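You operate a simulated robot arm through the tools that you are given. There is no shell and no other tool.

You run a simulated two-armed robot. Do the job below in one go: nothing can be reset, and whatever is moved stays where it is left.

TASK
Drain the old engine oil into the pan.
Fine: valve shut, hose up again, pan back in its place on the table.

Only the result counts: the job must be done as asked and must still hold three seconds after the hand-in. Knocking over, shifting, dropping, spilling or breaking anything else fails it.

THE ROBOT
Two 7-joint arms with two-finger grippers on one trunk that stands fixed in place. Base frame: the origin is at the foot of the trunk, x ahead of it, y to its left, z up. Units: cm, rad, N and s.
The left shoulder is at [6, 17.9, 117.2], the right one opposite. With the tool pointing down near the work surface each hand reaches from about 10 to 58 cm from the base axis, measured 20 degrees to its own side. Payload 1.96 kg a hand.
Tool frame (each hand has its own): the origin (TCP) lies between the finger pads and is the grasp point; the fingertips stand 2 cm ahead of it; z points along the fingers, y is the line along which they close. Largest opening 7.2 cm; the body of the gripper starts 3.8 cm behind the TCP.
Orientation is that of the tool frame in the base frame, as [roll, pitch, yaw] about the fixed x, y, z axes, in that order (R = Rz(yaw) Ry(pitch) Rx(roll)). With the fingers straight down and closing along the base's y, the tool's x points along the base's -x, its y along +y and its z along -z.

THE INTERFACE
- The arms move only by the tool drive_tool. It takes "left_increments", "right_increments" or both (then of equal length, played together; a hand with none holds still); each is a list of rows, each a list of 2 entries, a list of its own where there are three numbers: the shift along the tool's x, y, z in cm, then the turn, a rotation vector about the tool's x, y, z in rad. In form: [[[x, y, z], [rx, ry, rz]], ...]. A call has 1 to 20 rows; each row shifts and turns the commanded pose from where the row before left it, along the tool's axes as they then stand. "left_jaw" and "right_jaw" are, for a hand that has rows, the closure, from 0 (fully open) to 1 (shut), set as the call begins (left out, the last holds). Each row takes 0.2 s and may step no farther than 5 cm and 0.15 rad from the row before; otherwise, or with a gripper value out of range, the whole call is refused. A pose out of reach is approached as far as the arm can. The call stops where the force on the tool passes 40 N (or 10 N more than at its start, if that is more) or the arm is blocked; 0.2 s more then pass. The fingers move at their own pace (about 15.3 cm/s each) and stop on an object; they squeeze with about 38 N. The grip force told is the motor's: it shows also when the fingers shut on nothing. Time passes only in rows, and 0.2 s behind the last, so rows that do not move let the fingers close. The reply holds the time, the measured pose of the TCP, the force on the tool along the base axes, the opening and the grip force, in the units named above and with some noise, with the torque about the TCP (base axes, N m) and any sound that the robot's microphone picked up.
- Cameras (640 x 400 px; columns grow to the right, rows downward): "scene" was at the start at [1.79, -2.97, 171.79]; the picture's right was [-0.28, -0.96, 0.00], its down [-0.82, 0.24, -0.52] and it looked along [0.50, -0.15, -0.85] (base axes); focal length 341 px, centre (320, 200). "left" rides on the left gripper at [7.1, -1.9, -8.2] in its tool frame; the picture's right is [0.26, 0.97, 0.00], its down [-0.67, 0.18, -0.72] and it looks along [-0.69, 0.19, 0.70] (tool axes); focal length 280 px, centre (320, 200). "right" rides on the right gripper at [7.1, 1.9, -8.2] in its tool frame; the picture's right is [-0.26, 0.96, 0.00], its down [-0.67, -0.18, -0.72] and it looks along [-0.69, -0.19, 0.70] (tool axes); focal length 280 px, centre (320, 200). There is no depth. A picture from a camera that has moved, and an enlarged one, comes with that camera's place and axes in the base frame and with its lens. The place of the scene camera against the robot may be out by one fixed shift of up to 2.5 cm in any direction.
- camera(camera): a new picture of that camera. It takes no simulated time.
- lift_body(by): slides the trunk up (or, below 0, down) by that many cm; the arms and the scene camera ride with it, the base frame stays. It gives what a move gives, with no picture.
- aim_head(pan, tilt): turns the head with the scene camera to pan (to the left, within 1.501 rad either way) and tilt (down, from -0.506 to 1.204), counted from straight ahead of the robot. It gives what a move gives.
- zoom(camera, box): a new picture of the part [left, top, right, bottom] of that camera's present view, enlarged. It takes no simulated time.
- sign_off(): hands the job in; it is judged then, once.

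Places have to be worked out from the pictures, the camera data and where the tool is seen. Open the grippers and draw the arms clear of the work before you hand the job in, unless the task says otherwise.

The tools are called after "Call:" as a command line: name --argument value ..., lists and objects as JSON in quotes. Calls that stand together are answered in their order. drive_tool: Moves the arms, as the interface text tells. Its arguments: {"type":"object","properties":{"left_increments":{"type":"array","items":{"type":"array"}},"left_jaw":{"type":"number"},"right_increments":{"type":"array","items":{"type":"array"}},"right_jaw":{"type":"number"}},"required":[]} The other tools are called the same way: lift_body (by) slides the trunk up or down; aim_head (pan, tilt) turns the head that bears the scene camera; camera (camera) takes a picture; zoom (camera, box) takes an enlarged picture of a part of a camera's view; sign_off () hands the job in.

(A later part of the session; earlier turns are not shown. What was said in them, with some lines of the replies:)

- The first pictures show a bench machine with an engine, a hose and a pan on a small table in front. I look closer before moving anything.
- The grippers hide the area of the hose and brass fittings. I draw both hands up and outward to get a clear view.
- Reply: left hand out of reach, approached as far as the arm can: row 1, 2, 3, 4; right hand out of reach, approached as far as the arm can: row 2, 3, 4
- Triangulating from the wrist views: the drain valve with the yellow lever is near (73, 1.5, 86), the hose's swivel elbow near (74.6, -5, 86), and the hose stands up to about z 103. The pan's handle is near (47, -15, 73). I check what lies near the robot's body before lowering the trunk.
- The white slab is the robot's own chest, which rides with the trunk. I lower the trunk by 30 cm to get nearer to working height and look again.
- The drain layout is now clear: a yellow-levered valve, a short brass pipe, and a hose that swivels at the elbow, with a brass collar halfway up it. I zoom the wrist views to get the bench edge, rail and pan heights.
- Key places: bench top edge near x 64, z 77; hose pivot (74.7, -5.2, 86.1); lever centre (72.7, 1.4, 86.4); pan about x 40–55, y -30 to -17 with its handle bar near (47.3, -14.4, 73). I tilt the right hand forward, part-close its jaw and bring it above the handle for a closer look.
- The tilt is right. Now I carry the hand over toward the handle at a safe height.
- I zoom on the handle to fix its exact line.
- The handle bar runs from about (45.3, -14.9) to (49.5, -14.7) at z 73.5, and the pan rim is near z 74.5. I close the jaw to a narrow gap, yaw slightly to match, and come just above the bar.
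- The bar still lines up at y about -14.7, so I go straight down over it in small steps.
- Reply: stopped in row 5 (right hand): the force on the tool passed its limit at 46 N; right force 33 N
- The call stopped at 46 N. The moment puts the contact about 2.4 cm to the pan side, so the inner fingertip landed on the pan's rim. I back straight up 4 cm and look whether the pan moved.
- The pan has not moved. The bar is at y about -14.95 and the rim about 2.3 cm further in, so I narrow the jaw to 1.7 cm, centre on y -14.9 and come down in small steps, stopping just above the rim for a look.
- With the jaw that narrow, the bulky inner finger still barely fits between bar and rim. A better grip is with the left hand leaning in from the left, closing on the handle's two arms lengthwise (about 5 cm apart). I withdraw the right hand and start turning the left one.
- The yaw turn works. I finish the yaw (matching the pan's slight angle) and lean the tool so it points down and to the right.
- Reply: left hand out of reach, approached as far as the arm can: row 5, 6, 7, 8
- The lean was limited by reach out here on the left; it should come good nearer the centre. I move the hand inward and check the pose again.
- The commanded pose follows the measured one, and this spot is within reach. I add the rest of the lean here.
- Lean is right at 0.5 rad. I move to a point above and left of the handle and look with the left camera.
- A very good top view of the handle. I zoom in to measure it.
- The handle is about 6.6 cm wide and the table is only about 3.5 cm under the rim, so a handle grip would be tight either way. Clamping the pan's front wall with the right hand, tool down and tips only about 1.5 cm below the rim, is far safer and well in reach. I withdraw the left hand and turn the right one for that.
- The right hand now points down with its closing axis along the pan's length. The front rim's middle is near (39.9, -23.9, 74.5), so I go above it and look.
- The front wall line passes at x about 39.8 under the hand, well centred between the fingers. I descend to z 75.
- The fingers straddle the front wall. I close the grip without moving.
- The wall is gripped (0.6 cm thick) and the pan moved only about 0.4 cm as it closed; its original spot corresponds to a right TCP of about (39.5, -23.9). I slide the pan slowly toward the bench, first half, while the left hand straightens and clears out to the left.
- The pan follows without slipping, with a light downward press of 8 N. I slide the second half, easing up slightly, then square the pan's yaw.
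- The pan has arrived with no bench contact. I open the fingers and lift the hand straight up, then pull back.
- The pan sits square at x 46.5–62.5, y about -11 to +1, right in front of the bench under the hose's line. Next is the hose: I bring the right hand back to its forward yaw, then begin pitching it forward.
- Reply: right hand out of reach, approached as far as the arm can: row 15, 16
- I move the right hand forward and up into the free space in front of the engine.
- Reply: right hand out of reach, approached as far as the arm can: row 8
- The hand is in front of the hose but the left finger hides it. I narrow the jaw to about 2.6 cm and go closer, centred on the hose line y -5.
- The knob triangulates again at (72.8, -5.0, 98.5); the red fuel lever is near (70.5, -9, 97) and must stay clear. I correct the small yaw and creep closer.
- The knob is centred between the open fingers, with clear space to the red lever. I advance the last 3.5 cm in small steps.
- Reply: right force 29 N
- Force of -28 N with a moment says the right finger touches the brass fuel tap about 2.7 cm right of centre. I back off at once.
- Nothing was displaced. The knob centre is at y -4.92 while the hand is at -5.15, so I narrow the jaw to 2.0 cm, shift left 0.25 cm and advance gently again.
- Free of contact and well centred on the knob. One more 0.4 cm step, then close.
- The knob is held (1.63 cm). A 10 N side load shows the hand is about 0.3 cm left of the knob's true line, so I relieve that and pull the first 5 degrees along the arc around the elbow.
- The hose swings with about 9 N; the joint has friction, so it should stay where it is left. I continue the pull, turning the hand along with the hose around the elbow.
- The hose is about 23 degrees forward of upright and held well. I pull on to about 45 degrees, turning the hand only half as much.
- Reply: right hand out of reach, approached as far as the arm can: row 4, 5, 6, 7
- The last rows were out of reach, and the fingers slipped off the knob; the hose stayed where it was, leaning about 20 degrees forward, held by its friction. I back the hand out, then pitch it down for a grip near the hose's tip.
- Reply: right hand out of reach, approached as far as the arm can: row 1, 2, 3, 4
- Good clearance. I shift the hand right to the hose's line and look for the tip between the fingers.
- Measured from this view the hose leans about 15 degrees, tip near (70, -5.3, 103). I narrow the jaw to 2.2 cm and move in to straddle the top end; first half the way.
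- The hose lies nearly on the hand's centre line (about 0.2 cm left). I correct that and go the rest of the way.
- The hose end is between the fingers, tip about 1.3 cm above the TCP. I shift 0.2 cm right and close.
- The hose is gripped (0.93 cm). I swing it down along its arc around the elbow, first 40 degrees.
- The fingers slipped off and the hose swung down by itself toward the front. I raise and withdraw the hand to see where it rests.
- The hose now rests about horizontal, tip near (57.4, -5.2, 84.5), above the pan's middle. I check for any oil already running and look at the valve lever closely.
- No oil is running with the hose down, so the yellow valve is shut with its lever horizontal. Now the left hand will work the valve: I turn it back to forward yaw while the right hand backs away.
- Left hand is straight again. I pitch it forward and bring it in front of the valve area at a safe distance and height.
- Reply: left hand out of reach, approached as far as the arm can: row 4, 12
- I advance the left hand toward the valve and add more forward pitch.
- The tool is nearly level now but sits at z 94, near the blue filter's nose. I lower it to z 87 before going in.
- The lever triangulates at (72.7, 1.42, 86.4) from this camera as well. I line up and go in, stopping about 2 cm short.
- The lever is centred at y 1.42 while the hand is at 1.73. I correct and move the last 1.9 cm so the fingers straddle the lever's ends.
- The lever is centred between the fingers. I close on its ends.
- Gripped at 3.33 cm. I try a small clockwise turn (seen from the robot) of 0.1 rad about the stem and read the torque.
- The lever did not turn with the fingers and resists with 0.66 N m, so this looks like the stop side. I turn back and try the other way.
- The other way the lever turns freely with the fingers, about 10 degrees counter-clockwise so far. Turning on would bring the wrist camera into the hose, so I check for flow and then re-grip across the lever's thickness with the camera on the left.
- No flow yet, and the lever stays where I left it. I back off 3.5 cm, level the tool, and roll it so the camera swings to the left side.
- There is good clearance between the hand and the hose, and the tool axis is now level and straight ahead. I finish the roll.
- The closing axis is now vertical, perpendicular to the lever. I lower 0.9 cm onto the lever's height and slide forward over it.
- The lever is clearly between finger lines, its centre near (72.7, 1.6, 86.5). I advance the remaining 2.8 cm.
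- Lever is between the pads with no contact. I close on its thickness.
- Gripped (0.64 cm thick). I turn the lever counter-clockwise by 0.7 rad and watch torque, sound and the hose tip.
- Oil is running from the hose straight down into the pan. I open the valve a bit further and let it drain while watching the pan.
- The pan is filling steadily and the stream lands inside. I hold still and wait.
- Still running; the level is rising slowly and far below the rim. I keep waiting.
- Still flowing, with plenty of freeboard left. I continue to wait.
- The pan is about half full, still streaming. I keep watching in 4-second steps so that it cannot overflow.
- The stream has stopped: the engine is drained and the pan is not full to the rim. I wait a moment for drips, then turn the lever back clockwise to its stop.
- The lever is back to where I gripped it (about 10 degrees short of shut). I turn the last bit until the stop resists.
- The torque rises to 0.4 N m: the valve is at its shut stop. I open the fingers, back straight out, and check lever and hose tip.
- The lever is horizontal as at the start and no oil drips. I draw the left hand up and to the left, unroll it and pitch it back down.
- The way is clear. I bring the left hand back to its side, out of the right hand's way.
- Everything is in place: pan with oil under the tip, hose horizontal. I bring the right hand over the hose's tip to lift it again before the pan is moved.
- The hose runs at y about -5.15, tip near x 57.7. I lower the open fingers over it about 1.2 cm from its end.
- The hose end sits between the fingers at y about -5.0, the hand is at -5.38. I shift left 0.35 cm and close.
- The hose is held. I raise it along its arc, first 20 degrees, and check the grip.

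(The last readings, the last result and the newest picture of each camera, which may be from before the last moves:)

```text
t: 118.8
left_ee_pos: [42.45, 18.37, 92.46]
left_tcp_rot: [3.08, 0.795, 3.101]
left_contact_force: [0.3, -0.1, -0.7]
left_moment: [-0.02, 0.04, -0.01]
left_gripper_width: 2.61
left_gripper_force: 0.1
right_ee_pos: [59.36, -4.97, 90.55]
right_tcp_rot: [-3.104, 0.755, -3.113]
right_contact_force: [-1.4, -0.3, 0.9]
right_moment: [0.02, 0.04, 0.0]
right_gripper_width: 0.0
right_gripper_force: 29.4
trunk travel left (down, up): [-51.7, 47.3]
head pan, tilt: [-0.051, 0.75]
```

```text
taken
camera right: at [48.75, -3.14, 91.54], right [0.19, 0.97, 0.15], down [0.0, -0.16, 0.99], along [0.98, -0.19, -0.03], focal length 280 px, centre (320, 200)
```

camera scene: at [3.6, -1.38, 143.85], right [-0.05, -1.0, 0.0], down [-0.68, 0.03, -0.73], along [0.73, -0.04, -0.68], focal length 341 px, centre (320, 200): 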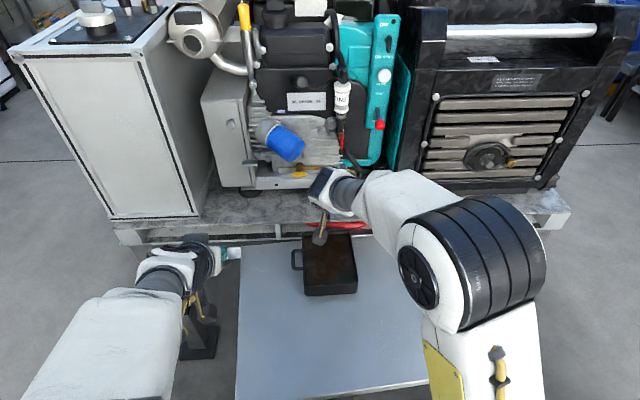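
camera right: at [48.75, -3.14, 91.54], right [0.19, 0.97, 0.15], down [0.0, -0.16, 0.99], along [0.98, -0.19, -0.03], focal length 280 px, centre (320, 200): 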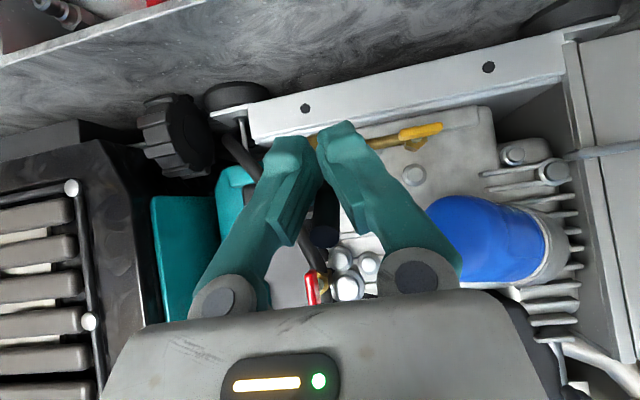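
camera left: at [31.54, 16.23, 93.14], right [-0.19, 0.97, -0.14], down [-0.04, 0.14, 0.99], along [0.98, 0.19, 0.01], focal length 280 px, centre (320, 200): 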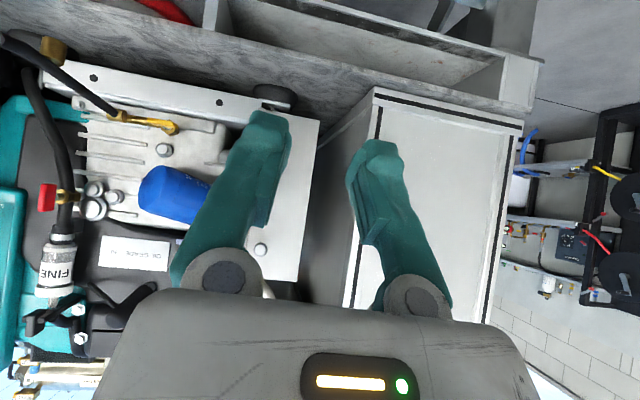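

The fingers slipped off again; the hose seems to be raised somewhat. I look at the scene to see where it is.

Call:
zoom --camera "scene" --box '[260, 110, 380, 240]'

Call:
zoom --camera "right" --box '[220, 100, 440, 300]'

Call:
camera --camera "left"

```text
3.08 times, centred on (320, 175) of scene
camera zoom: at [3.52, -1.44, 143.85], right [-0.05, -1.0, 0.0], down [-0.68, 0.03, -0.73], along [0.73, -0.04, -0.68], focal length 1048 px, centre (320, 277)
```

zoom: 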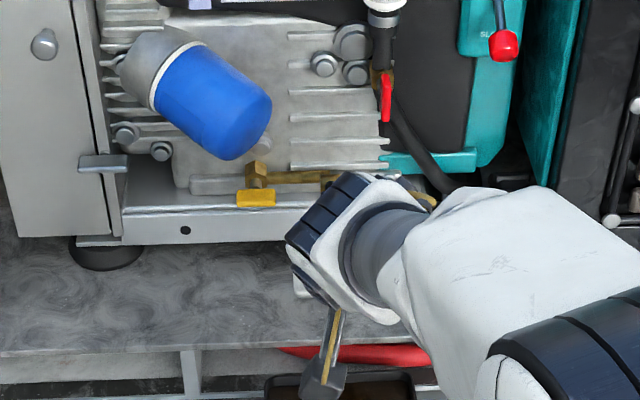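

```text
2.00 times, centred on (330, 200) of right
camera zoom: at [48.75, -3.14, 91.54], right [0.19, 0.97, 0.15], down [0.0, -0.16, 0.99], along [0.98, -0.19, -0.03], focal length 561 px, centre (300, 200)
```

zoom: 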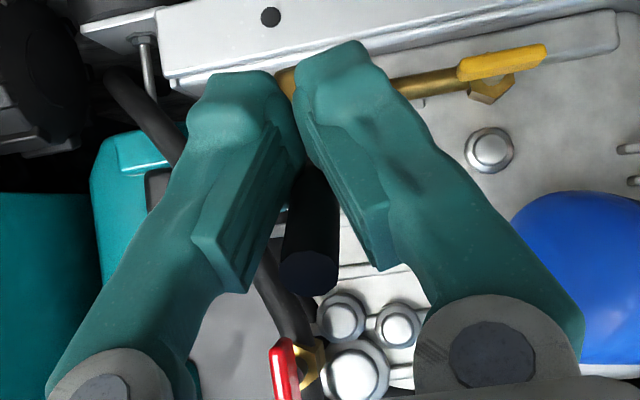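

```text
taken
camera left: at [31.71, 16.3, 93.1], right [-0.19, 0.97, -0.15], down [-0.04, 0.14, 0.99], along [0.98, 0.19, 0.01], focal length 280 px, centre (320, 200)
```

left: 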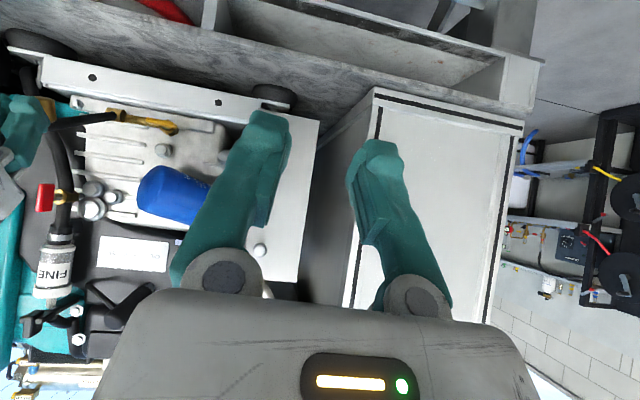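

The closed fingers now carry the hose from below, with it lying in the V between them, at about 160 degrees. That works as a cradle, so I keep lifting along the arc with the fingers closed, levelling the hand gradually.

Call:
drive_tool --right_increments '[[[-0.968, -0.03, -0.528], [0, -0.033, 0]], [[-1.0175, -0.03, -0.426], [0, -0.033, 0]], [[-1.056, -0.03, -0.319], [0, -0.033, 0]], [[-1.083, -0.03, -0.209], [0, -0.033, 0]], [[-1.0987, -0.03, -0.097], [0, -0.033, 0]]]'

Call:
camera --camera "right"

Call:
camera --camera "left"

Call:
zoom --camera "scene" --box '[260, 80, 380, 210]'

```text
t: 120.0
left_ee_pos: [42.48, 18.37, 92.45]
left_tcp_rot: [3.081, 0.796, 3.105]
left_contact_force: [-0.7, -0.3, -0.3]
left_moment: [-0.04, 0.0, 0.0]
left_gripper_width: 2.57
left_gripper_force: 0.2
right_ee_pos: [61.75, -5.06, 95.36]
right_tcp_rot: [-3.098, 0.917, -3.104]
right_contact_force: [-0.1, 1.0, -0.3]
right_moment: [0.01, 0.02, 0.01]
right_gripper_width: 0.03
right_gripper_force: 29.1
trunk travel left (down, up): [-51.7, 47.3]
head pan, tilt: [-0.051, 0.75]
```

```text
taken
camera right: at [51.09, -3.18, 94.58], right [0.16, 0.97, 0.18], down [-0.16, -0.16, 0.97], along [0.97, -0.18, 0.13], focal length 280 px, centre (320, 200)
```

right: 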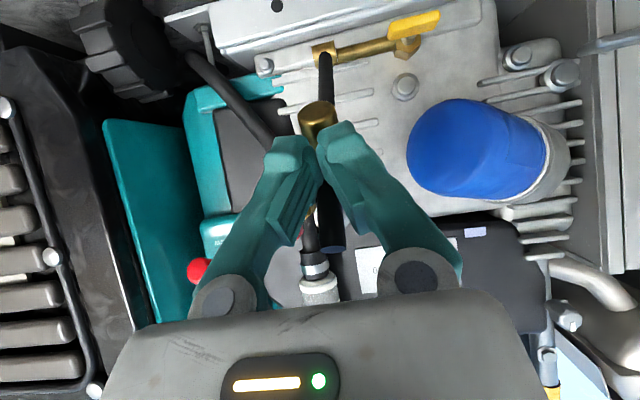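

```text
taken
camera left: at [31.71, 16.3, 93.1], right [-0.19, 0.97, -0.15], down [-0.04, 0.14, 0.99], along [0.98, 0.19, 0.01], focal length 280 px, centre (320, 200)
```

left: 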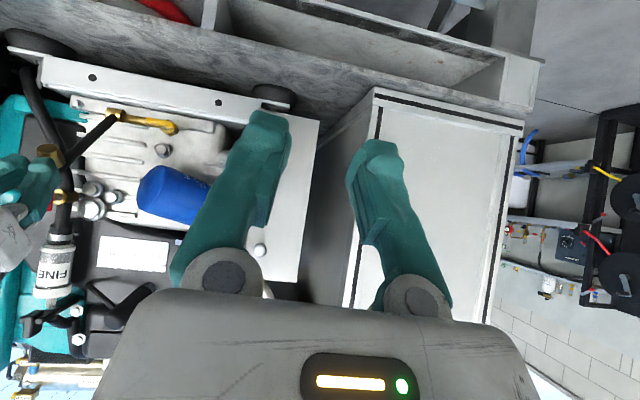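

```text
3.08 times, centred on (320, 145) of scene
camera zoom: at [3.52, -1.45, 143.85], right [-0.05, -1.0, 0.0], down [-0.68, 0.03, -0.73], along [0.73, -0.04, -0.68], focal length 1048 px, centre (320, 369)
```

zoom: 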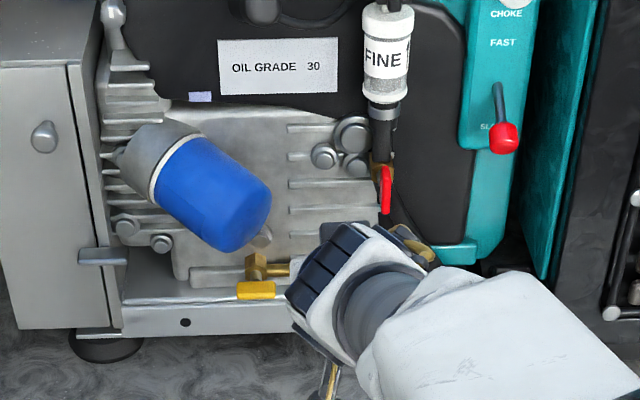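

The cradle works: the hose is rising with the fingers behind it. I continue the arc.

Call:
drive_tool --right_increments '[[[-1.103, -0.02, 0.016], [0, -0.033, 0]], [[-1.095, -0.02, 0.1295], [0, -0.033, 0]], [[-1.076, -0.02, 0.241], [0, -0.033, 0]], [[-1.046, -0.02, 0.3505], [0, -0.033, 0]], [[-1.004, -0.02, 0.456], [0, -0.033, 0]], [[-0.952, -0.02, 0.5565], [0, -0.033, 0]]]'

Call:
camera --camera "right"

Call:
zoom --camera "scene" --box '[260, 80, 380, 210]'

```text
t: 121.4
left_ee_pos: [42.41, 18.31, 92.53]
left_tcp_rot: [3.082, 0.796, 3.104]
left_contact_force: [0.2, -0.2, 0.0]
left_moment: [-0.01, -0.03, 0.03]
left_gripper_width: 2.61
left_gripper_force: 0.0
right_ee_pos: [66.64, -4.99, 99.69]
right_tcp_rot: [-3.081, 1.115, -3.084]
right_contact_force: [0.3, 0.6, 0.3]
right_moment: [0.03, -0.01, 0.01]
right_gripper_width: 0.0
right_gripper_force: 29.0
trunk travel left (down, up): [-51.7, 47.3]
head pan, tilt: [-0.051, 0.75]
```

```text
taken
camera right: at [56.33, -3.29, 96.84], right [0.11, 0.97, 0.21], down [-0.35, -0.16, 0.92], along [0.93, -0.18, 0.32], focal length 280 px, centre (320, 200)
```

right: 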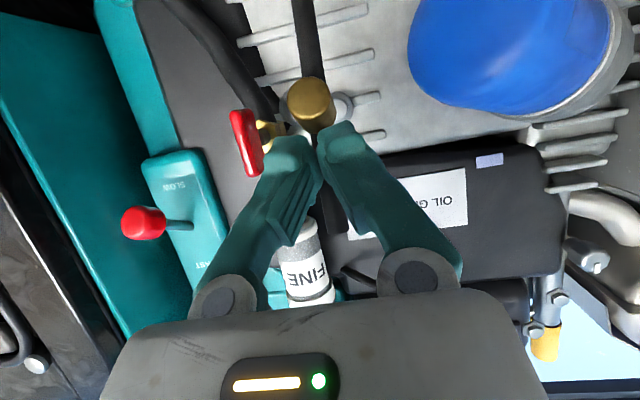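

```text
3.08 times, centred on (320, 145) of scene
camera zoom: at [3.54, -1.44, 143.85], right [-0.05, -1.0, 0.0], down [-0.68, 0.03, -0.73], along [0.73, -0.04, -0.68], focal length 1048 px, centre (320, 369)
```

zoom: 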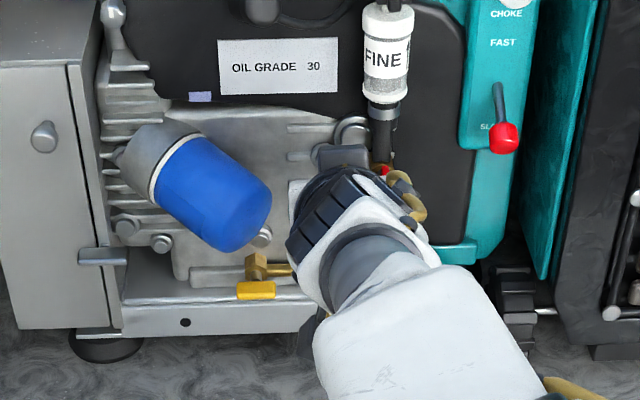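

Good, the hose is now about 20 degrees from upright. I continue pushing toward the upright stop.

Call:
drive_tool --right_increments '[[[-0.89, -0.02, 0.651], [0, -0.033, 0]], [[-0.8187, -0.02, 0.739], [0, -0.033, 0]], [[-0.7385, -0.02, 0.819], [0, -0.033, 0]], [[-0.6505, -0.02, 0.891], [0, -0.033, 0]]]'

Call:
camera --camera "right"

Call:
zoom --camera "scene" --box '[260, 80, 380, 210]'

```text
t: 122.4
left_ee_pos: [42.57, 18.37, 92.52]
left_tcp_rot: [3.08, 0.796, 3.103]
left_contact_force: [-0.6, -1.1, 0.2]
left_moment: [0.01, -0.01, -0.01]
left_gripper_width: 2.6
left_gripper_force: 0.0
right_ee_pos: [70.67, -5.0, 101.47]
right_tcp_rot: [-3.056, 1.248, -3.057]
right_contact_force: [-0.1, 0.1, 0.5]
right_moment: [-0.03, -0.01, -0.01]
right_gripper_width: 0.0
right_gripper_force: 29.5
trunk travel left (down, up): [-51.7, 47.3]
head pan, tilt: [-0.051, 0.75]
```

```text
taken
camera right: at [60.94, -3.33, 97.14], right [0.08, 0.97, 0.22], down [-0.46, -0.16, 0.87], along [0.88, -0.17, 0.44], focal length 280 px, centre (320, 200)
```

right: 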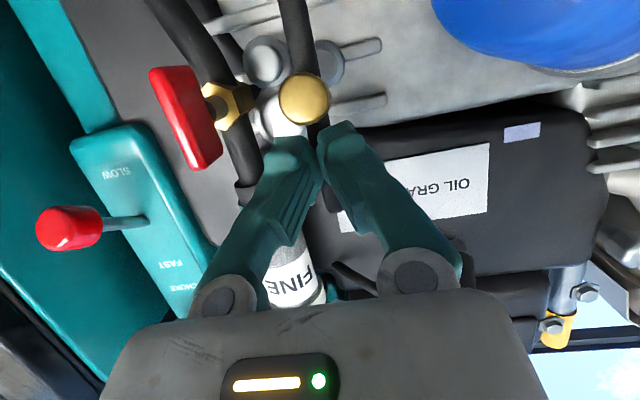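

```text
3.08 times, centred on (320, 145) of scene
camera zoom: at [3.55, -1.45, 143.85], right [-0.05, -1.0, 0.0], down [-0.68, 0.03, -0.73], along [0.73, -0.04, -0.68], focal length 1048 px, centre (320, 369)
```

zoom: 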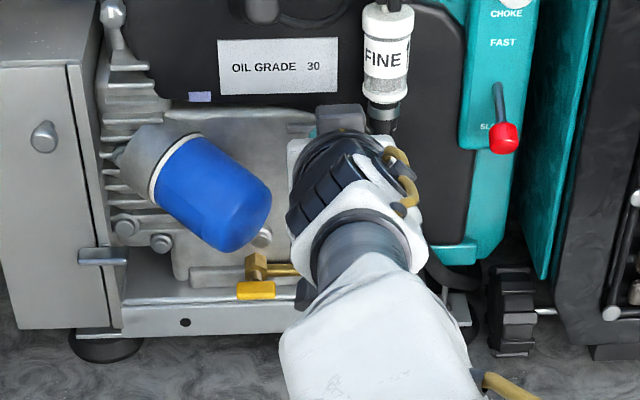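

The knob triangulates to within 2 degrees of its original upright place. I push gently forward until the stop resists.

Call:
drive_tool --right_increments '[[[-0.13, 0, 0.38], [0, 0, 0]], [[-0.13, 0, 0.38], [0, 0, 0]], [[-0.13, 0, 0.38], [0, 0, 0]]]'

Call:
camera --camera "right"

```text
t: 123.2
left_ee_pos: [42.43, 18.22, 92.45]
left_tcp_rot: [3.078, 0.797, 3.103]
left_contact_force: [-0.1, -0.2, -0.7]
left_moment: [-0.01, 0.01, 0.03]
left_gripper_width: 2.59
left_gripper_force: 0.0
right_ee_pos: [72.03, -5.01, 101.38]
right_tcp_rot: [-3.06, 1.247, -3.06]
right_contact_force: [0.4, -0.1, -0.2]
right_moment: [0.04, -0.02, 0.03]
right_gripper_width: 0.0
right_gripper_force: 29.4
trunk travel left (down, up): [-51.7, 47.3]
head pan, tilt: [-0.051, 0.75]
```

```text
taken
camera right: at [62.12, -3.28, 97.18], right [0.08, 0.97, 0.22], down [-0.46, -0.16, 0.87], along [0.88, -0.17, 0.44], focal length 280 px, centre (320, 200)
```

right: 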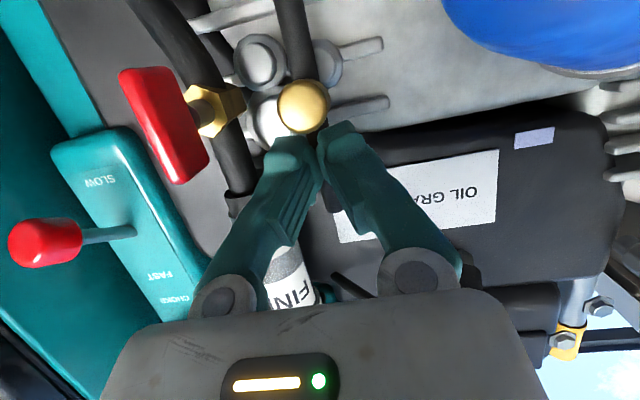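

The knob is back at its original angle (98 degrees versus 98.7 at the start) and the fingers feel no load, so the hose stands upright on its own. I nudge 0.5 cm further just to confirm it is seated.

Call:
drive_tool --right_increments '[[[-0.08, 0, 0.25], [0, 0, 0]], [[-0.08, 0, 0.25], [0, 0, 0]]]'

```text
t: 123.8
left_ee_pos: [42.56, 18.34, 92.53]
left_tcp_rot: [3.082, 0.795, 3.103]
left_contact_force: [-0.1, -0.5, -0.7]
left_moment: [0.02, 0.01, -0.03]
left_gripper_width: 2.57
left_gripper_force: 0.1
right_ee_pos: [72.4, -5.02, 101.45]
right_tcp_rot: [-3.056, 1.246, -3.06]
right_contact_force: [0.1, -0.6, -0.7]
right_moment: [-0.03, 0.0, -0.01]
right_gripper_width: 0.0
right_gripper_force: 29.6
trunk travel left (down, up): [-51.7, 47.3]
head pan, tilt: [-0.051, 0.75]
```

Still no contact, so the hose is already fully back. I withdraw the hand and compare with the first pictures.

Call:
drive_tool --right_increments '[[[0.2, 0, -2], [0, 0, 0]], [[0.4, 0, -3], [0, 0, 0]], [[0, 0, 0], [0, 0.12, 0]], [[0, 0, 0], [0, 0.12, 0]], [[0, 0, 0], [0, 0.12, 0]], [[0, -3, -2], [0, 0.12, 0]], [[0, -4, -2], [0, 0, 0]], [[0, -4, -2], [0, 0, 0]], [[0, -4, -2], [0, 0, 0]]]'

Call:
camera --camera "scene"

Call:
zoom --camera "scene" --box '[240, 70, 400, 170]'

Call:
zoom --camera "scene" --box '[280, 120, 360, 190]'

```text
t: 125.8
left_ee_pos: [42.4, 18.27, 92.53]
left_tcp_rot: [3.079, 0.795, 3.103]
left_contact_force: [0.5, -0.4, 0.3]
left_moment: [0.02, 0.01, -0.03]
left_gripper_width: 2.6
left_gripper_force: 0.1
right_ee_pos: [61.55, -19.97, 108.36]
right_tcp_rot: [-3.104, 0.768, -3.111]
right_contact_force: [0.1, 0.0, 0.3]
right_moment: [0.0, -0.03, -0.01]
right_gripper_width: 0.0
right_gripper_force: 29.3
trunk travel left (down, up): [-51.7, 47.3]
head pan, tilt: [-0.051, 0.75]
```

```text
taken
camera scene: at [3.45, -1.55, 143.85], right [-0.05, -1.0, 0.0], down [-0.68, 0.04, -0.73], along [0.73, -0.04, -0.68], focal length 341 px, centre (320, 200)
```

scene: 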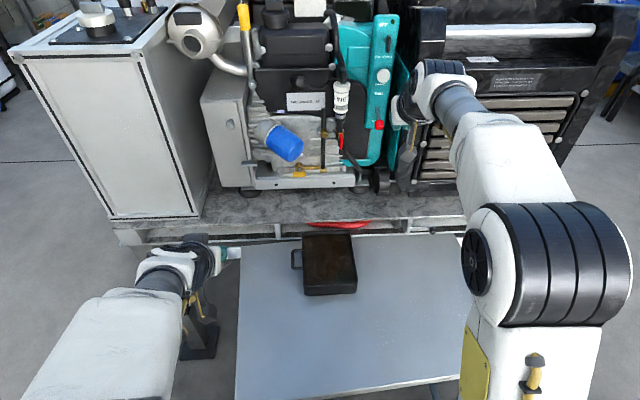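

```text
4.00 times, centred on (320, 120) of scene
camera zoom: at [3.45, -1.55, 143.85], right [-0.05, -1.0, 0.0], down [-0.68, 0.04, -0.73], along [0.73, -0.04, -0.68], focal length 1363 px, centre (320, 520)
```

zoom: 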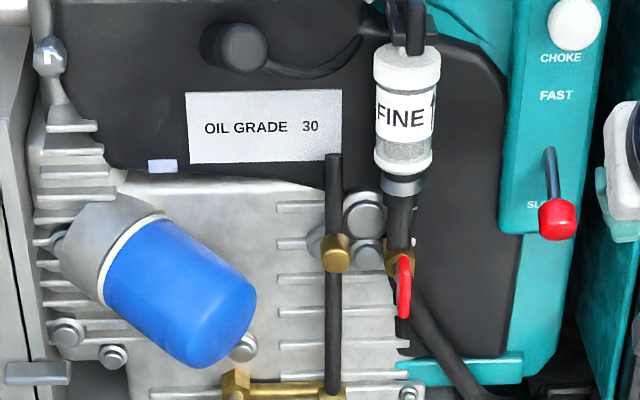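

```text
5.71 times, centred on (320, 155) of scene
camera zoom: at [3.45, -1.55, 143.85], right [-0.05, -1.0, 0.0], down [-0.68, 0.04, -0.73], along [0.73, -0.04, -0.68], focal length 1947 px, centre (320, 457)
```

zoom: 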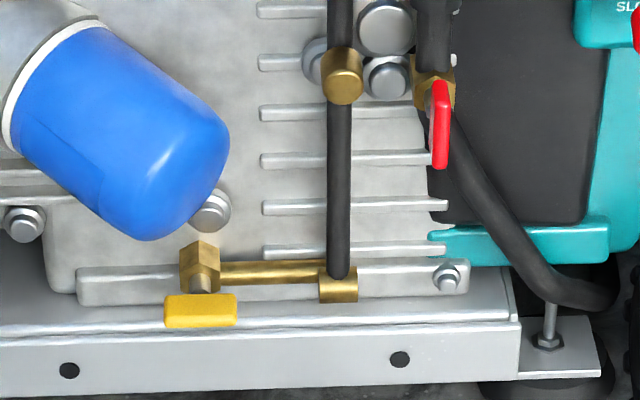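

Hose and lever look just as in the first pictures, and the fuel tap and everything else are unchanged. Now the pan: I bring the right hand back, upright it and turn it for the front-wall grip.

Call:
drive_tool --right_increments '[[[3.8, -0.29, -0.49], [0, 0, 0]], [[3.8, -0.29, -0.49], [0, 0, 0]], [[3.8, -0.29, -0.49], [0, 0, 0]], [[3.8, -0.29, -0.49], [0, 0, 0]], [[3.8, -0.29, -0.49], [0, 0, 0]], [[3.8, -0.29, -0.49], [0, 0, 0]], [[0, 0, 0], [0, 0.128, 0]], [[0, 0, 0], [0, 0.128, 0]], [[0, 0, 0], [0, 0.128, 0]], [[0, 0, 0], [0, 0.128, 0]], [[0, 0, 0], [0, 0.128, 0]], [[0, 0, 0], [0, 0.128, 0]]]' --right_jaw 0.3

```text
t: 128.4
left_ee_pos: [42.52, 18.4, 92.54]
left_tcp_rot: [3.08, 0.796, 3.103]
left_contact_force: [0.9, 0.2, 0.4]
left_moment: [0.02, 0.04, 0.02]
left_gripper_width: 2.59
left_gripper_force: 0.0
right_ee_pos: [42.52, -22.01, 91.13]
right_tcp_rot: [-3.108, 0.056, -3.136]
right_contact_force: [-0.7, 0.4, 0.5]
right_moment: [0.0, -0.02, -0.03]
right_gripper_width: 5.06
right_gripper_force: 0.1
right hand out of reach, approached as far as the arm can: row 11, 12
trunk travel left (down, up): [-51.7, 47.3]
head pan, tilt: [-0.051, 0.75]
```

Upright again. I turn it about the vertical and lower it a little on the way.

Call:
drive_tool --right_increments '[[[0, 0, 0.4], [0, 0, 0.1428]], [[0, 0, 0.4], [0, 0, 0.1428]], [[0, 0, 0.4], [0, 0, 0.1428]], [[0, 0, 0.4], [0, 0, 0.1428]], [[0, 0, 0.4], [0, 0, 0.1428]], [[0, 0, 0.4], [0, 0, 0.1428]], [[0, 0, 0.4], [0, 0, 0.1428]], [[0, 0, 0.4], [0, 0, 0.1428]], [[0, 0, 0.4], [0, 0, 0.1428]], [[0, 0, 0.4], [0, 0, 0.1428]], [[0, 0, 0.4], [0, 0, 0.1428]]]'

Call:
camera --camera "scene"

```text
t: 130.8
left_ee_pos: [42.49, 18.26, 92.55]
left_tcp_rot: [3.081, 0.795, 3.102]
left_contact_force: [-0.9, 0.4, 0.5]
left_moment: [-0.01, 0.01, 0.0]
left_gripper_width: 2.58
left_gripper_force: 0.0
right_ee_pos: [42.64, -22.18, 86.83]
right_tcp_rot: [3.085, 0.032, 1.575]
right_contact_force: [-0.5, -0.1, -0.6]
right_moment: [-0.01, -0.01, -0.02]
right_gripper_width: 5.05
right_gripper_force: 0.0
trunk travel left (down, up): [-51.7, 47.3]
head pan, tilt: [-0.051, 0.75]
```

```text
taken
camera scene: at [3.53, -1.46, 143.85], right [-0.05, -1.0, 0.0], down [-0.68, 0.03, -0.73], along [0.73, -0.04, -0.68], focal length 341 px, centre (320, 200)
```

scene: 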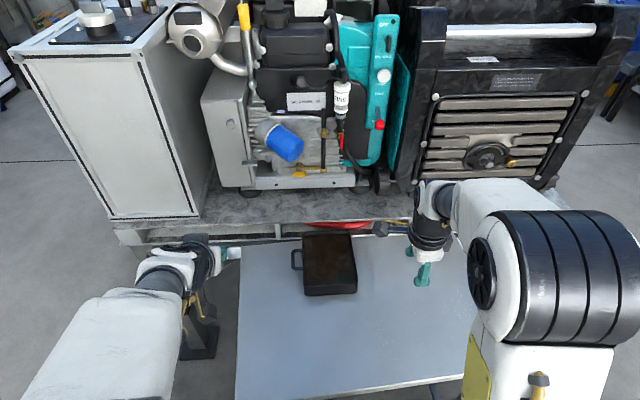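

I level the small residual tilt and move above the pan's front wall, to the same spot where I released it.

Call:
drive_tool --right_increments '[[[0, 0, 0], [0.057, 0.032, 0]], [[3.5, 0.78, 0.56], [0, 0, 0]], [[3.5, 0.78, 0.56], [0, 0, 0]], [[3.5, 0.78, 0.56], [0, 0, 0]], [[3.5, 0.78, 0.56], [0, 0, 0]], [[3.5, 0.78, 0.56], [0, 0, 0]]]'

Call:
camera --camera "right"

Call:
zoom --camera "scene" --box '[260, 210, 400, 310]'

```text
t: 132.2
left_ee_pos: [42.51, 18.36, 92.48]
left_tcp_rot: [3.081, 0.797, 3.103]
left_contact_force: [0.5, -0.3, -0.3]
left_moment: [0.0, 0.0, -0.02]
left_gripper_width: 2.63
left_gripper_force: 0.0
right_ee_pos: [46.47, -4.8, 84.4]
right_tcp_rot: [-3.139, -0.001, 1.575]
right_contact_force: [0.8, 0.2, -0.5]
right_moment: [-0.03, 0.0, -0.01]
right_gripper_width: 5.07
right_gripper_force: 0.1
trunk travel left (down, up): [-51.7, 47.3]
head pan, tilt: [-0.051, 0.75]
```

```text
taken
camera right: at [48.5, 2.28, 92.4], right [0.97, -0.26, 0.0], down [-0.18, -0.67, 0.72], along [-0.19, -0.69, -0.7], focal length 280 px, centre (320, 200)
```

right: 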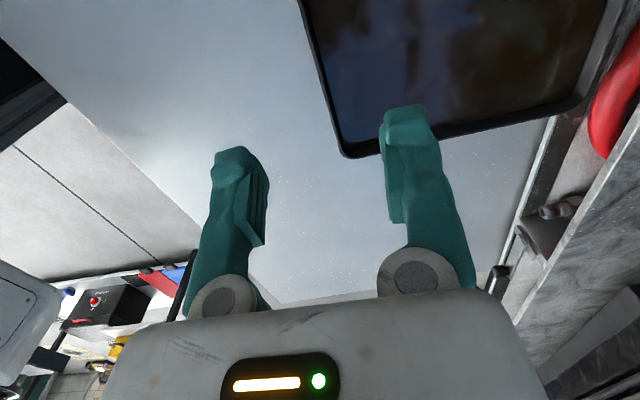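

```text
4.00 times, centred on (330, 260) of scene
camera zoom: at [3.54, -1.38, 143.85], right [-0.05, -1.0, 0.0], down [-0.68, 0.03, -0.73], along [0.73, -0.04, -0.68], focal length 1363 px, centre (280, -40)
```

zoom: 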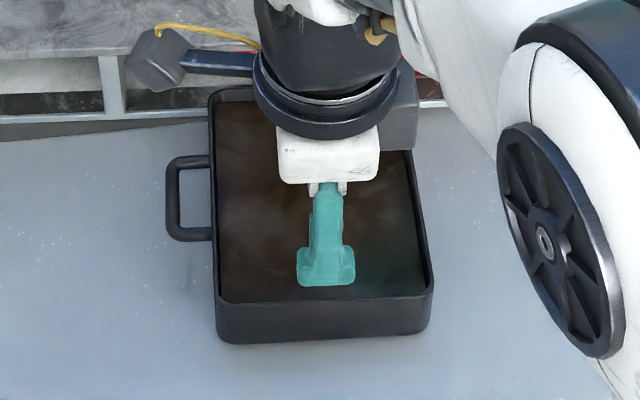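

The hand is over the front wall; the oil stands below the rim. I align to the earlier grip point, descend, and close in stages so the pan is not jolted.

Call:
drive_tool --right_increments '[[[0.15, 0.09, 2], [0, 0, 0]], [[0, 0, 2], [0, 0, 0]], [[0, 0, 2], [0, 0, 0]], [[0, 0, 1.5], [0, 0, 0]], [[0, 0, 1], [0, 0, 0]], [[0, 0, 0.6], [0, 0, 0]]]'

Call:
camera --camera "right"

Call:
drive_tool --right_increments '[[[0, 0, 0], [0, 0, 0]], [[0, 0, 0], [0, 0, 0]]]' --right_jaw 0.72

Call:
zoom --camera "right" --box '[200, 0, 440, 160]'

```text
t: 133.6
left_ee_pos: [42.46, 18.3, 92.54]
left_tcp_rot: [3.08, 0.795, 3.103]
left_contact_force: [0.4, -0.7, 0.2]
left_moment: [-0.01, 0.0, 0.01]
left_gripper_width: 2.6
left_gripper_force: 0.0
right_ee_pos: [46.65, -4.68, 75.09]
right_tcp_rot: [-3.14, 0.0, 1.574]
right_contact_force: [-0.3, 0.5, -0.4]
right_moment: [0.0, -0.01, 0.02]
right_gripper_width: 5.03
right_gripper_force: 0.1
trunk travel left (down, up): [-51.7, 47.3]
head pan, tilt: [-0.051, 0.75]
```

```text
taken
camera right: at [48.63, 2.49, 83.18], right [0.97, -0.26, 0.0], down [-0.18, -0.68, 0.72], along [-0.18, -0.69, -0.7], focal length 280 px, centre (320, 200)
```

right: 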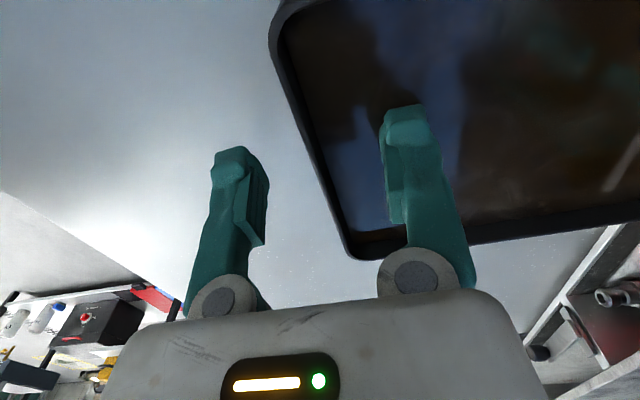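

```text
t: 134.2
left_ee_pos: [42.46, 18.26, 92.43]
left_tcp_rot: [3.081, 0.795, 3.104]
left_contact_force: [-0.7, -1.0, -0.6]
left_moment: [0.02, 0.01, -0.02]
left_gripper_width: 2.57
left_gripper_force: 0.1
right_ee_pos: [46.67, -4.56, 75.07]
right_tcp_rot: [-3.141, -0.001, 1.575]
right_contact_force: [0.1, 0.3, 0.1]
right_moment: [0.0, 0.01, 0.0]
right_gripper_width: 2.03
right_gripper_force: 0.1
trunk travel left (down, up): [-51.7, 47.3]
head pan, tilt: [-0.051, 0.75]
```

```text
2.50 times, centred on (320, 80) of right
camera zoom: at [48.63, 2.48, 83.18], right [0.97, -0.26, 0.0], down [-0.18, -0.68, 0.72], along [-0.18, -0.69, -0.7], focal length 701 px, centre (320, 500)
```

zoom: 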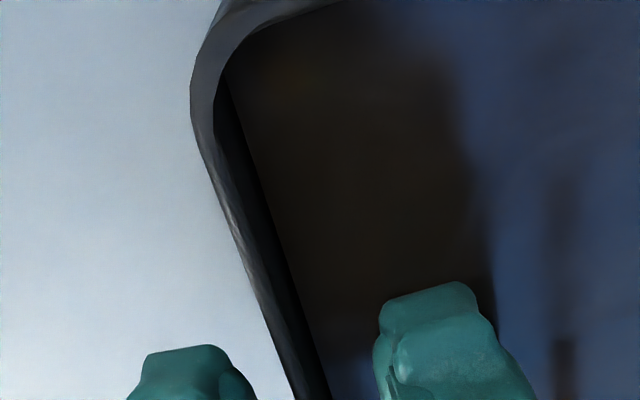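

The narrow jaw straddles the wall evenly. I finish closing.

Call:
drive_tool --right_increments '[[[0, -0.08, 0], [0, 0, 0]], [[0, 0, 0], [0, 0, 0]]]' --right_jaw 0.87

Call:
drive_tool --right_increments '[[[0, 0, 0], [0, 0, 0]], [[0, 0, 0], [0, 0, 0]], [[0, 0, 0], [0, 0, 0]]]' --right_jaw 1

Call:
zoom --camera "scene" --box '[260, 210, 400, 310]'

```text
t: 134.8
left_ee_pos: [42.49, 18.23, 92.45]
left_tcp_rot: [3.08, 0.797, 3.101]
left_contact_force: [-0.1, -0.4, 0.1]
left_moment: [-0.02, 0.01, -0.04]
left_gripper_width: 2.59
left_gripper_force: 0.1
right_ee_pos: [46.52, -4.5, 75.05]
right_tcp_rot: [-3.141, 0.001, 1.575]
right_contact_force: [0.5, 0.0, -0.4]
right_moment: [-0.01, -0.06, 0.01]
right_gripper_width: 0.94
right_gripper_force: 0.1
trunk travel left (down, up): [-51.7, 47.3]
head pan, tilt: [-0.051, 0.75]
```

```text
t: 135.6
left_ee_pos: [42.52, 18.29, 92.5]
left_tcp_rot: [3.082, 0.796, 3.103]
left_contact_force: [-0.5, 0.1, 0.4]
left_moment: [-0.02, -0.01, 0.02]
left_gripper_width: 2.59
left_gripper_force: 0.0
right_ee_pos: [46.55, -4.64, 75.01]
right_tcp_rot: [3.141, 0.0, 1.576]
right_contact_force: [0.0, -0.1, 0.3]
right_moment: [0.0, 0.02, 0.06]
right_gripper_width: 0.58
right_gripper_force: 31.4
trunk travel left (down, up): [-51.7, 47.3]
head pan, tilt: [-0.051, 0.75]
```

```text
4.00 times, centred on (330, 260) of scene
camera zoom: at [3.53, -1.45, 143.85], right [-0.05, -1.0, 0.0], down [-0.68, 0.03, -0.73], along [0.73, -0.04, -0.68], focal length 1363 px, centre (280, -40)
```

zoom: 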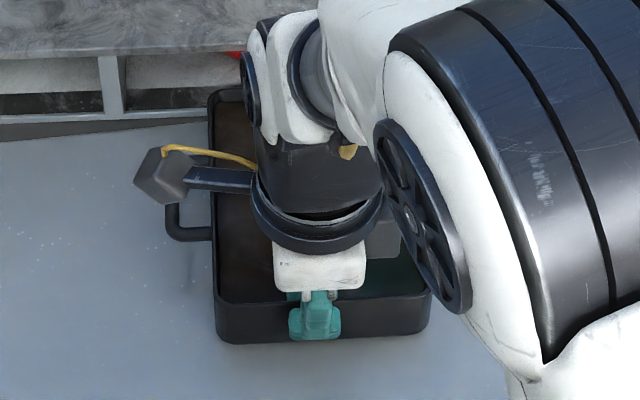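

Gripped at exactly the same point as before. I turn the pan back by its original small yaw and slide it slowly, with soft acceleration, toward its old place.

Call:
drive_tool --right_increments '[[[0, 0, 0], [0, 0, -0.02]], [[0, 0, 0], [0, 0, -0.03]], [[0, 0, 0], [0, 0, -0.03]], [[0, 0, 0], [0, 0, -0.02]], [[-0.2245, -0.11, 0], [0, 0, 0]], [[-0.404, -0.198, 0], [0, 0, 0]], [[-0.584, -0.286, 0], [0, 0, 0]], [[-0.7265, -0.3564, 0], [0, 0, 0]], [[-0.7265, -0.3564, 0], [0, 0, 0]], [[-0.7265, -0.3564, 0], [0, 0, 0]], [[-0.7265, -0.3564, 0], [0, 0, 0]], [[-0.7265, -0.3564, 0], [0, 0, 0]], [[-0.584, -0.286, 0], [0, 0, 0]], [[-0.404, -0.198, 0], [0, 0, 0]], [[-0.2245, -0.11, 0], [0, 0, 0]]]'

Call:
camera --camera "scene"

Call:
camera --camera "right"

```text
t: 138.8
left_ee_pos: [42.51, 18.28, 92.58]
left_tcp_rot: [3.082, 0.796, 3.103]
left_contact_force: [-0.1, -0.9, 0.5]
left_moment: [0.02, -0.01, 0.01]
left_gripper_width: 2.61
left_gripper_force: 0.1
right_ee_pos: [44.16, -11.07, 74.98]
right_tcp_rot: [-3.141, -0.001, 1.675]
right_contact_force: [0.8, 1.4, 0.4]
right_moment: [0.08, -0.02, 0.04]
right_gripper_width: 0.6
right_gripper_force: 31.0
trunk travel left (down, up): [-51.7, 47.3]
head pan, tilt: [-0.051, 0.75]
```

```text
taken
camera scene: at [3.51, -1.45, 143.85], right [-0.05, -1.0, 0.0], down [-0.68, 0.03, -0.73], along [0.73, -0.04, -0.68], focal length 341 px, centre (320, 200)
```

scene: 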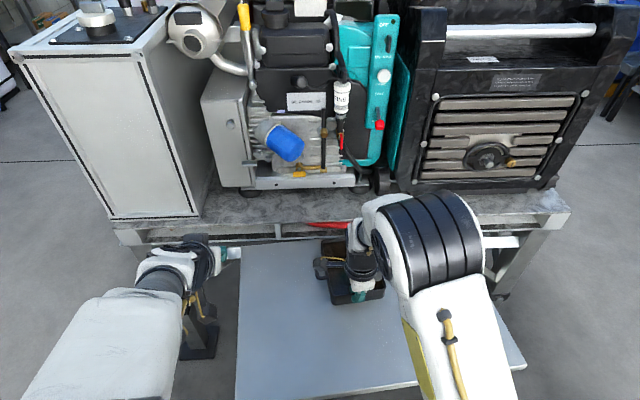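

```text
taken
camera right: at [45.51, -3.8, 83.12], right [0.99, -0.16, 0.0], down [-0.11, -0.69, 0.72], along [-0.11, -0.71, -0.7], focal length 280 px, centre (320, 200)
```

right: 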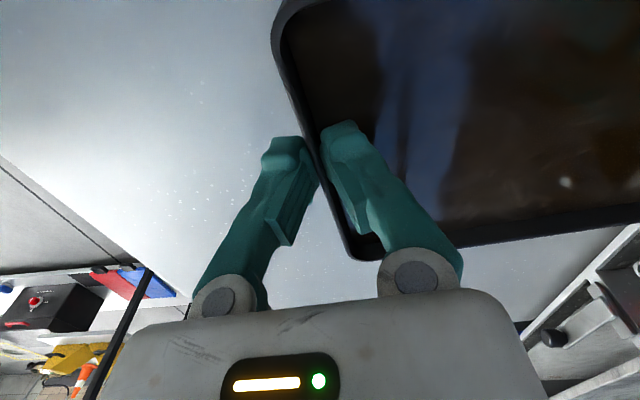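

The pan slides smoothly and nothing spills. I slide the rest of the way the same way.

Call:
drive_tool --right_increments '[[[-0.225, -0.109, 0], [0, 0, 0]], [[-0.405, -0.197, 0], [0, 0, 0]], [[-0.585, -0.284, 0], [0, 0, 0]], [[-0.7035, -0.342, 0], [0, 0, 0]], [[-0.7035, -0.342, 0], [0, 0, 0]], [[-0.7035, -0.342, 0], [0, 0, 0]], [[-0.7035, -0.342, 0], [0, 0, 0]], [[-0.7035, -0.342, 0], [0, 0, 0]], [[-0.7035, -0.342, 0], [0, 0, 0]], [[-0.7035, -0.342, 0], [0, 0, 0]], [[-0.7035, -0.342, 0], [0, 0, 0]], [[-0.7035, -0.342, 0], [0, 0, 0]], [[-0.7035, -0.342, 0], [0, 0, 0]], [[-0.7035, -0.342, 0], [0, 0, 0]], [[-0.7035, -0.342, 0], [0, 0, 0]], [[-0.7035, -0.342, 0], [0, 0, 0]], [[-0.7035, -0.342, 0], [0, 0, 0]], [[-0.585, -0.284, 0], [0, 0, 0]], [[-0.405, -0.197, 0], [0, 0, 0]], [[-0.225, -0.109, 0], [0, 0, 0]]]'

Call:
zoom --camera "scene" --box '[350, 220, 510, 340]'

Call:
zoom --camera "scene" --box '[340, 180, 500, 340]'

```text
t: 143.0
left_ee_pos: [42.41, 18.18, 92.48]
left_tcp_rot: [3.081, 0.796, 3.103]
left_contact_force: [-0.5, 0.2, 0.0]
left_moment: [0.04, 0.0, -0.02]
left_gripper_width: 2.59
left_gripper_force: 0.1
right_ee_pos: [39.74, -23.73, 75.0]
right_tcp_rot: [-3.141, 0.0, 1.676]
right_contact_force: [0.6, 0.0, -0.5]
right_moment: [-0.01, 0.0, 0.03]
right_gripper_width: 0.62
right_gripper_force: 31.4
trunk travel left (down, up): [-51.7, 47.3]
head pan, tilt: [-0.051, 0.75]
```

```text
3.33 times, centred on (430, 280) of scene
camera zoom: at [3.53, -1.47, 143.85], right [-0.05, -1.0, 0.0], down [-0.68, 0.03, -0.73], along [0.73, -0.04, -0.68], focal length 1136 px, centre (-47, -67)
```

zoom: 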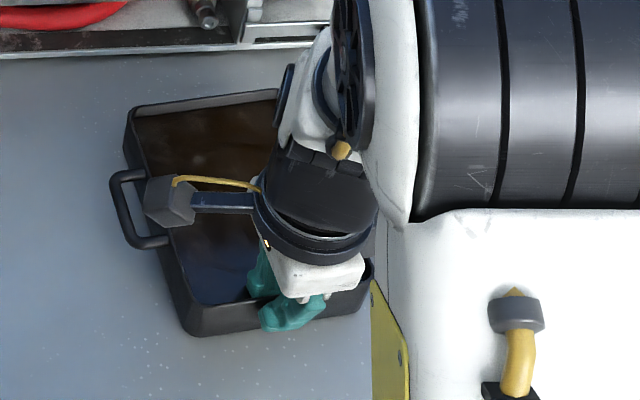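

```text
2.50 times, centred on (420, 260) of scene
camera zoom: at [3.53, -1.47, 143.85], right [-0.05, -1.0, 0.0], down [-0.68, 0.03, -0.73], along [0.73, -0.04, -0.68], focal length 852 px, centre (70, 50)
```

zoom: 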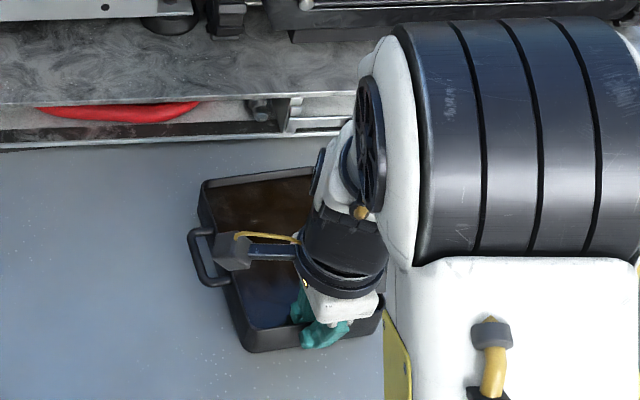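

Compared with the first pictures, the pan is within about 0.3 cm of its original place, slightly left. I nudge it 0.25 cm right, then release and lift away.

Call:
drive_tool --right_increments '[[[-0.08, 0, 0], [0, 0, 0]], [[-0.1, 0, 0], [0, 0, 0]], [[-0.08, 0, 0], [0, 0, 0]], [[0, 0, 0], [0, 0, 0]], [[0, 0, 0], [0, 0, 0]]]'

Call:
drive_tool --right_increments '[[[0, 0, 0], [0, 0, 0]], [[0, 0, 0], [0, 0, 0]], [[0, 0, 0], [0, 0, 0]]]' --right_jaw 0.6

Call:
drive_tool --right_increments '[[[0, 0, -0.5], [0, 0, 0]], [[0, 0, -1], [0, 0, 0]], [[0, 0, -2], [0, 0, 0]], [[0, 0, -3], [0, 0, 0]], [[0, 0, -4], [0, 0, 0]], [[-2, -2, -2], [0, 0, 0]], [[-4, -1, 0], [0, 0, 0]], [[-4, 0, 0], [0, 0, 0]], [[-4, 0, 0], [0, 0, 0]]]'

Call:
camera --camera "scene"

Call:
zoom --camera "scene" --box '[340, 180, 500, 340]'

```text
t: 144.2
left_ee_pos: [42.46, 18.33, 92.54]
left_tcp_rot: [3.078, 0.796, 3.104]
left_contact_force: [-0.6, 0.0, 0.1]
left_moment: [0.0, 0.02, 0.01]
left_gripper_width: 2.61
left_gripper_force: 0.1
right_ee_pos: [39.52, -24.01, 75.01]
right_tcp_rot: [3.14, 0.0, 1.675]
right_contact_force: [-1.2, -0.2, -0.2]
right_moment: [0.04, -0.01, 0.1]
right_gripper_width: 0.61
right_gripper_force: 31.7
trunk travel left (down, up): [-51.7, 47.3]
head pan, tilt: [-0.051, 0.75]
```

```text
t: 145.0
left_ee_pos: [42.39, 18.28, 92.46]
left_tcp_rot: [3.083, 0.796, 3.105]
left_contact_force: [-0.2, 0.0, 0.4]
left_moment: [0.02, 0.02, 0.02]
left_gripper_width: 2.58
left_gripper_force: 0.1
right_ee_pos: [39.59, -24.14, 74.99]
right_tcp_rot: [3.14, 0.001, 1.675]
right_contact_force: [0.2, -0.2, 0.4]
right_moment: [0.01, -0.02, 0.02]
right_gripper_width: 2.89
right_gripper_force: 0.1
trunk travel left (down, up): [-51.7, 47.3]
head pan, tilt: [-0.051, 0.75]
```

```text
t: 147.0
left_ee_pos: [42.49, 18.3, 92.56]
left_tcp_rot: [3.079, 0.797, 3.101]
left_contact_force: [1.0, 0.0, -0.1]
left_moment: [0.03, 0.01, 0.04]
left_gripper_width: 2.59
left_gripper_force: 0.1
right_ee_pos: [38.16, -38.64, 87.38]
right_tcp_rot: [3.141, -0.003, 1.674]
right_contact_force: [-0.9, -0.7, -0.4]
right_moment: [0.05, 0.0, 0.01]
right_gripper_width: 2.9
right_gripper_force: 0.0
trunk travel left (down, up): [-51.7, 47.3]
head pan, tilt: [-0.051, 0.75]
```

```text
taken
camera scene: at [3.57, -1.57, 143.85], right [-0.05, -1.0, 0.0], down [-0.68, 0.04, -0.73], along [0.73, -0.04, -0.68], focal length 341 px, centre (320, 200)
```

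scene: 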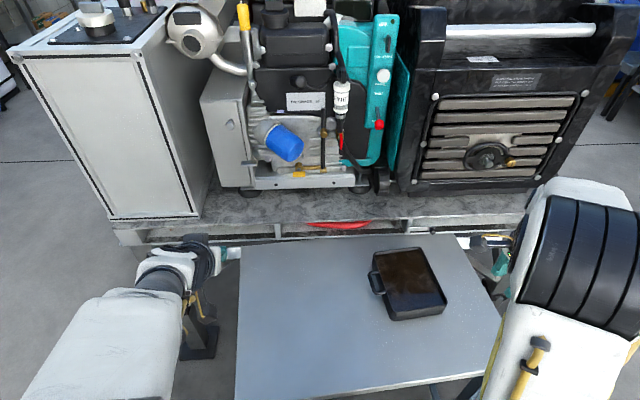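

```text
2.50 times, centred on (420, 260) of scene
camera zoom: at [3.57, -1.57, 143.85], right [-0.05, -1.0, 0.0], down [-0.68, 0.04, -0.73], along [0.73, -0.04, -0.68], focal length 852 px, centre (70, 50)
```

zoom: 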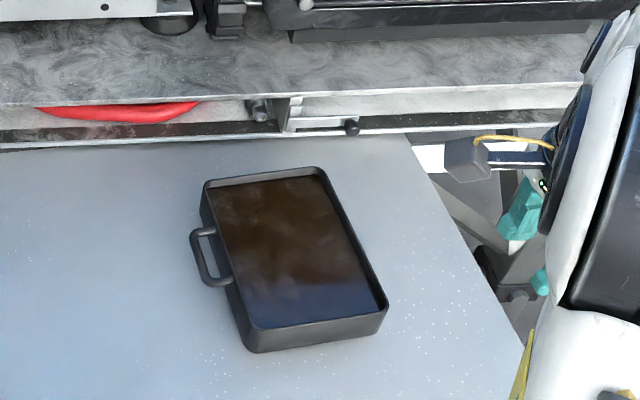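

The pan is back within a couple of pixels of its original place, full of oil and with nothing spilled. I open both grippers, draw the arms further clear and take a last look.

Call:
drive_tool --left_increments '[[[1.5, 1, -1.5], [0, 0, 0]], [[1.5, 1, -1.5], [0, 0, 0]], [[0, 0, 0], [0, 0, 0]]]' --left_jaw 0 --right_increments '[[[0, 0, -2], [0, 0, 0]], [[0, 0, -2], [0, 0, 0]], [[0, 0, 0], [0, 0, 0]]]' --right_jaw 0

Call:
zoom --camera "scene" --box '[220, 80, 420, 240]'

Call:
camera --camera "scene"

```text
t: 147.8
left_ee_pos: [40.92, 20.34, 93.74]
left_tcp_rot: [3.081, 0.794, 3.104]
left_contact_force: [-0.2, 0.8, 0.6]
left_moment: [0.01, 0.01, -0.01]
left_gripper_width: 7.19
left_gripper_force: 0.0
left hand out of reach, approached as far as the arm can: row 1, 2
right_ee_pos: [38.11, -38.43, 88.41]
right_tcp_rot: [-3.142, 0.0, 1.676]
right_contact_force: [-0.2, 1.1, 0.3]
right_moment: [-0.01, -0.03, 0.01]
right_gripper_width: 7.18
right_gripper_force: 0.0
right hand out of reach, approached as far as the arm can: row 1, 2
trunk travel left (down, up): [-51.7, 47.3]
head pan, tilt: [-0.051, 0.75]
```

```text
2.50 times, centred on (320, 160) of scene
camera zoom: at [3.52, -1.52, 143.85], right [-0.05, -1.0, 0.0], down [-0.68, 0.04, -0.73], along [0.73, -0.04, -0.68], focal length 852 px, centre (320, 300)
```

zoom: 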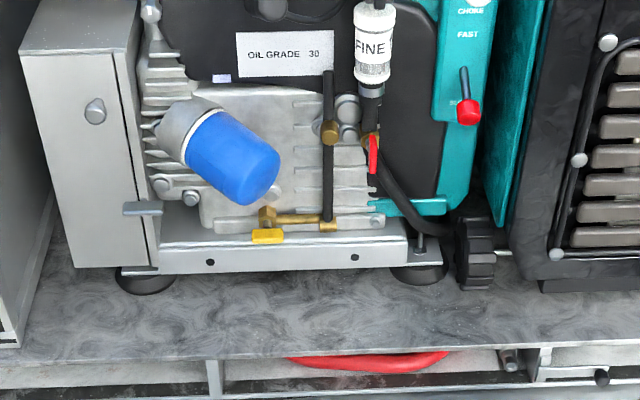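

```text
taken
camera scene: at [3.52, -1.52, 143.85], right [-0.05, -1.0, 0.0], down [-0.68, 0.04, -0.73], along [0.73, -0.04, -0.68], focal length 341 px, centre (320, 200)
```

scene: 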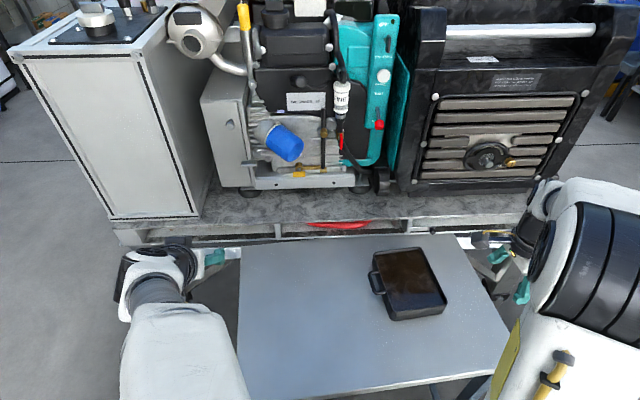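

The valve is shut, the hose is up, and the pan with the oil is back in its place. The bench is clean, the grippers are open and both arms are clear, so I hand the job in.

Call:
sign_off

```text
The job is handed in.
```

The engine oil is drained into the pan. I handed the job in with the valve shut, the hose upright and the pan back on the table. No verdict came back with the hand-in.

- **Draining:** I swung the hose down over the pan and opened the yellow valve. Oil ran until the stream stopped by itself, after about 25 seconds. I saw no oil outside the pan.
- **Valve:** I turned the lever back until it hit its stop. It is horizontal again, as at the start.
- **Hose:** It stands upright at its starting angle. My grip slipped off it three times while I was moving it. The second time it dropped by itself to about level.
- **Pan:** It is within a few millimetres of its original place, at the same slight angle. The oil is below the rim.
- **Unplanned contacts:** While I was reaching for the hose, a finger pressed against the brass fuel tap with about 28 N. Earlier, a finger landed on the pan's rim with about 46 N. Nothing had moved in the pictures after either contact.

Both grippers are open and the arms are clear of the work.
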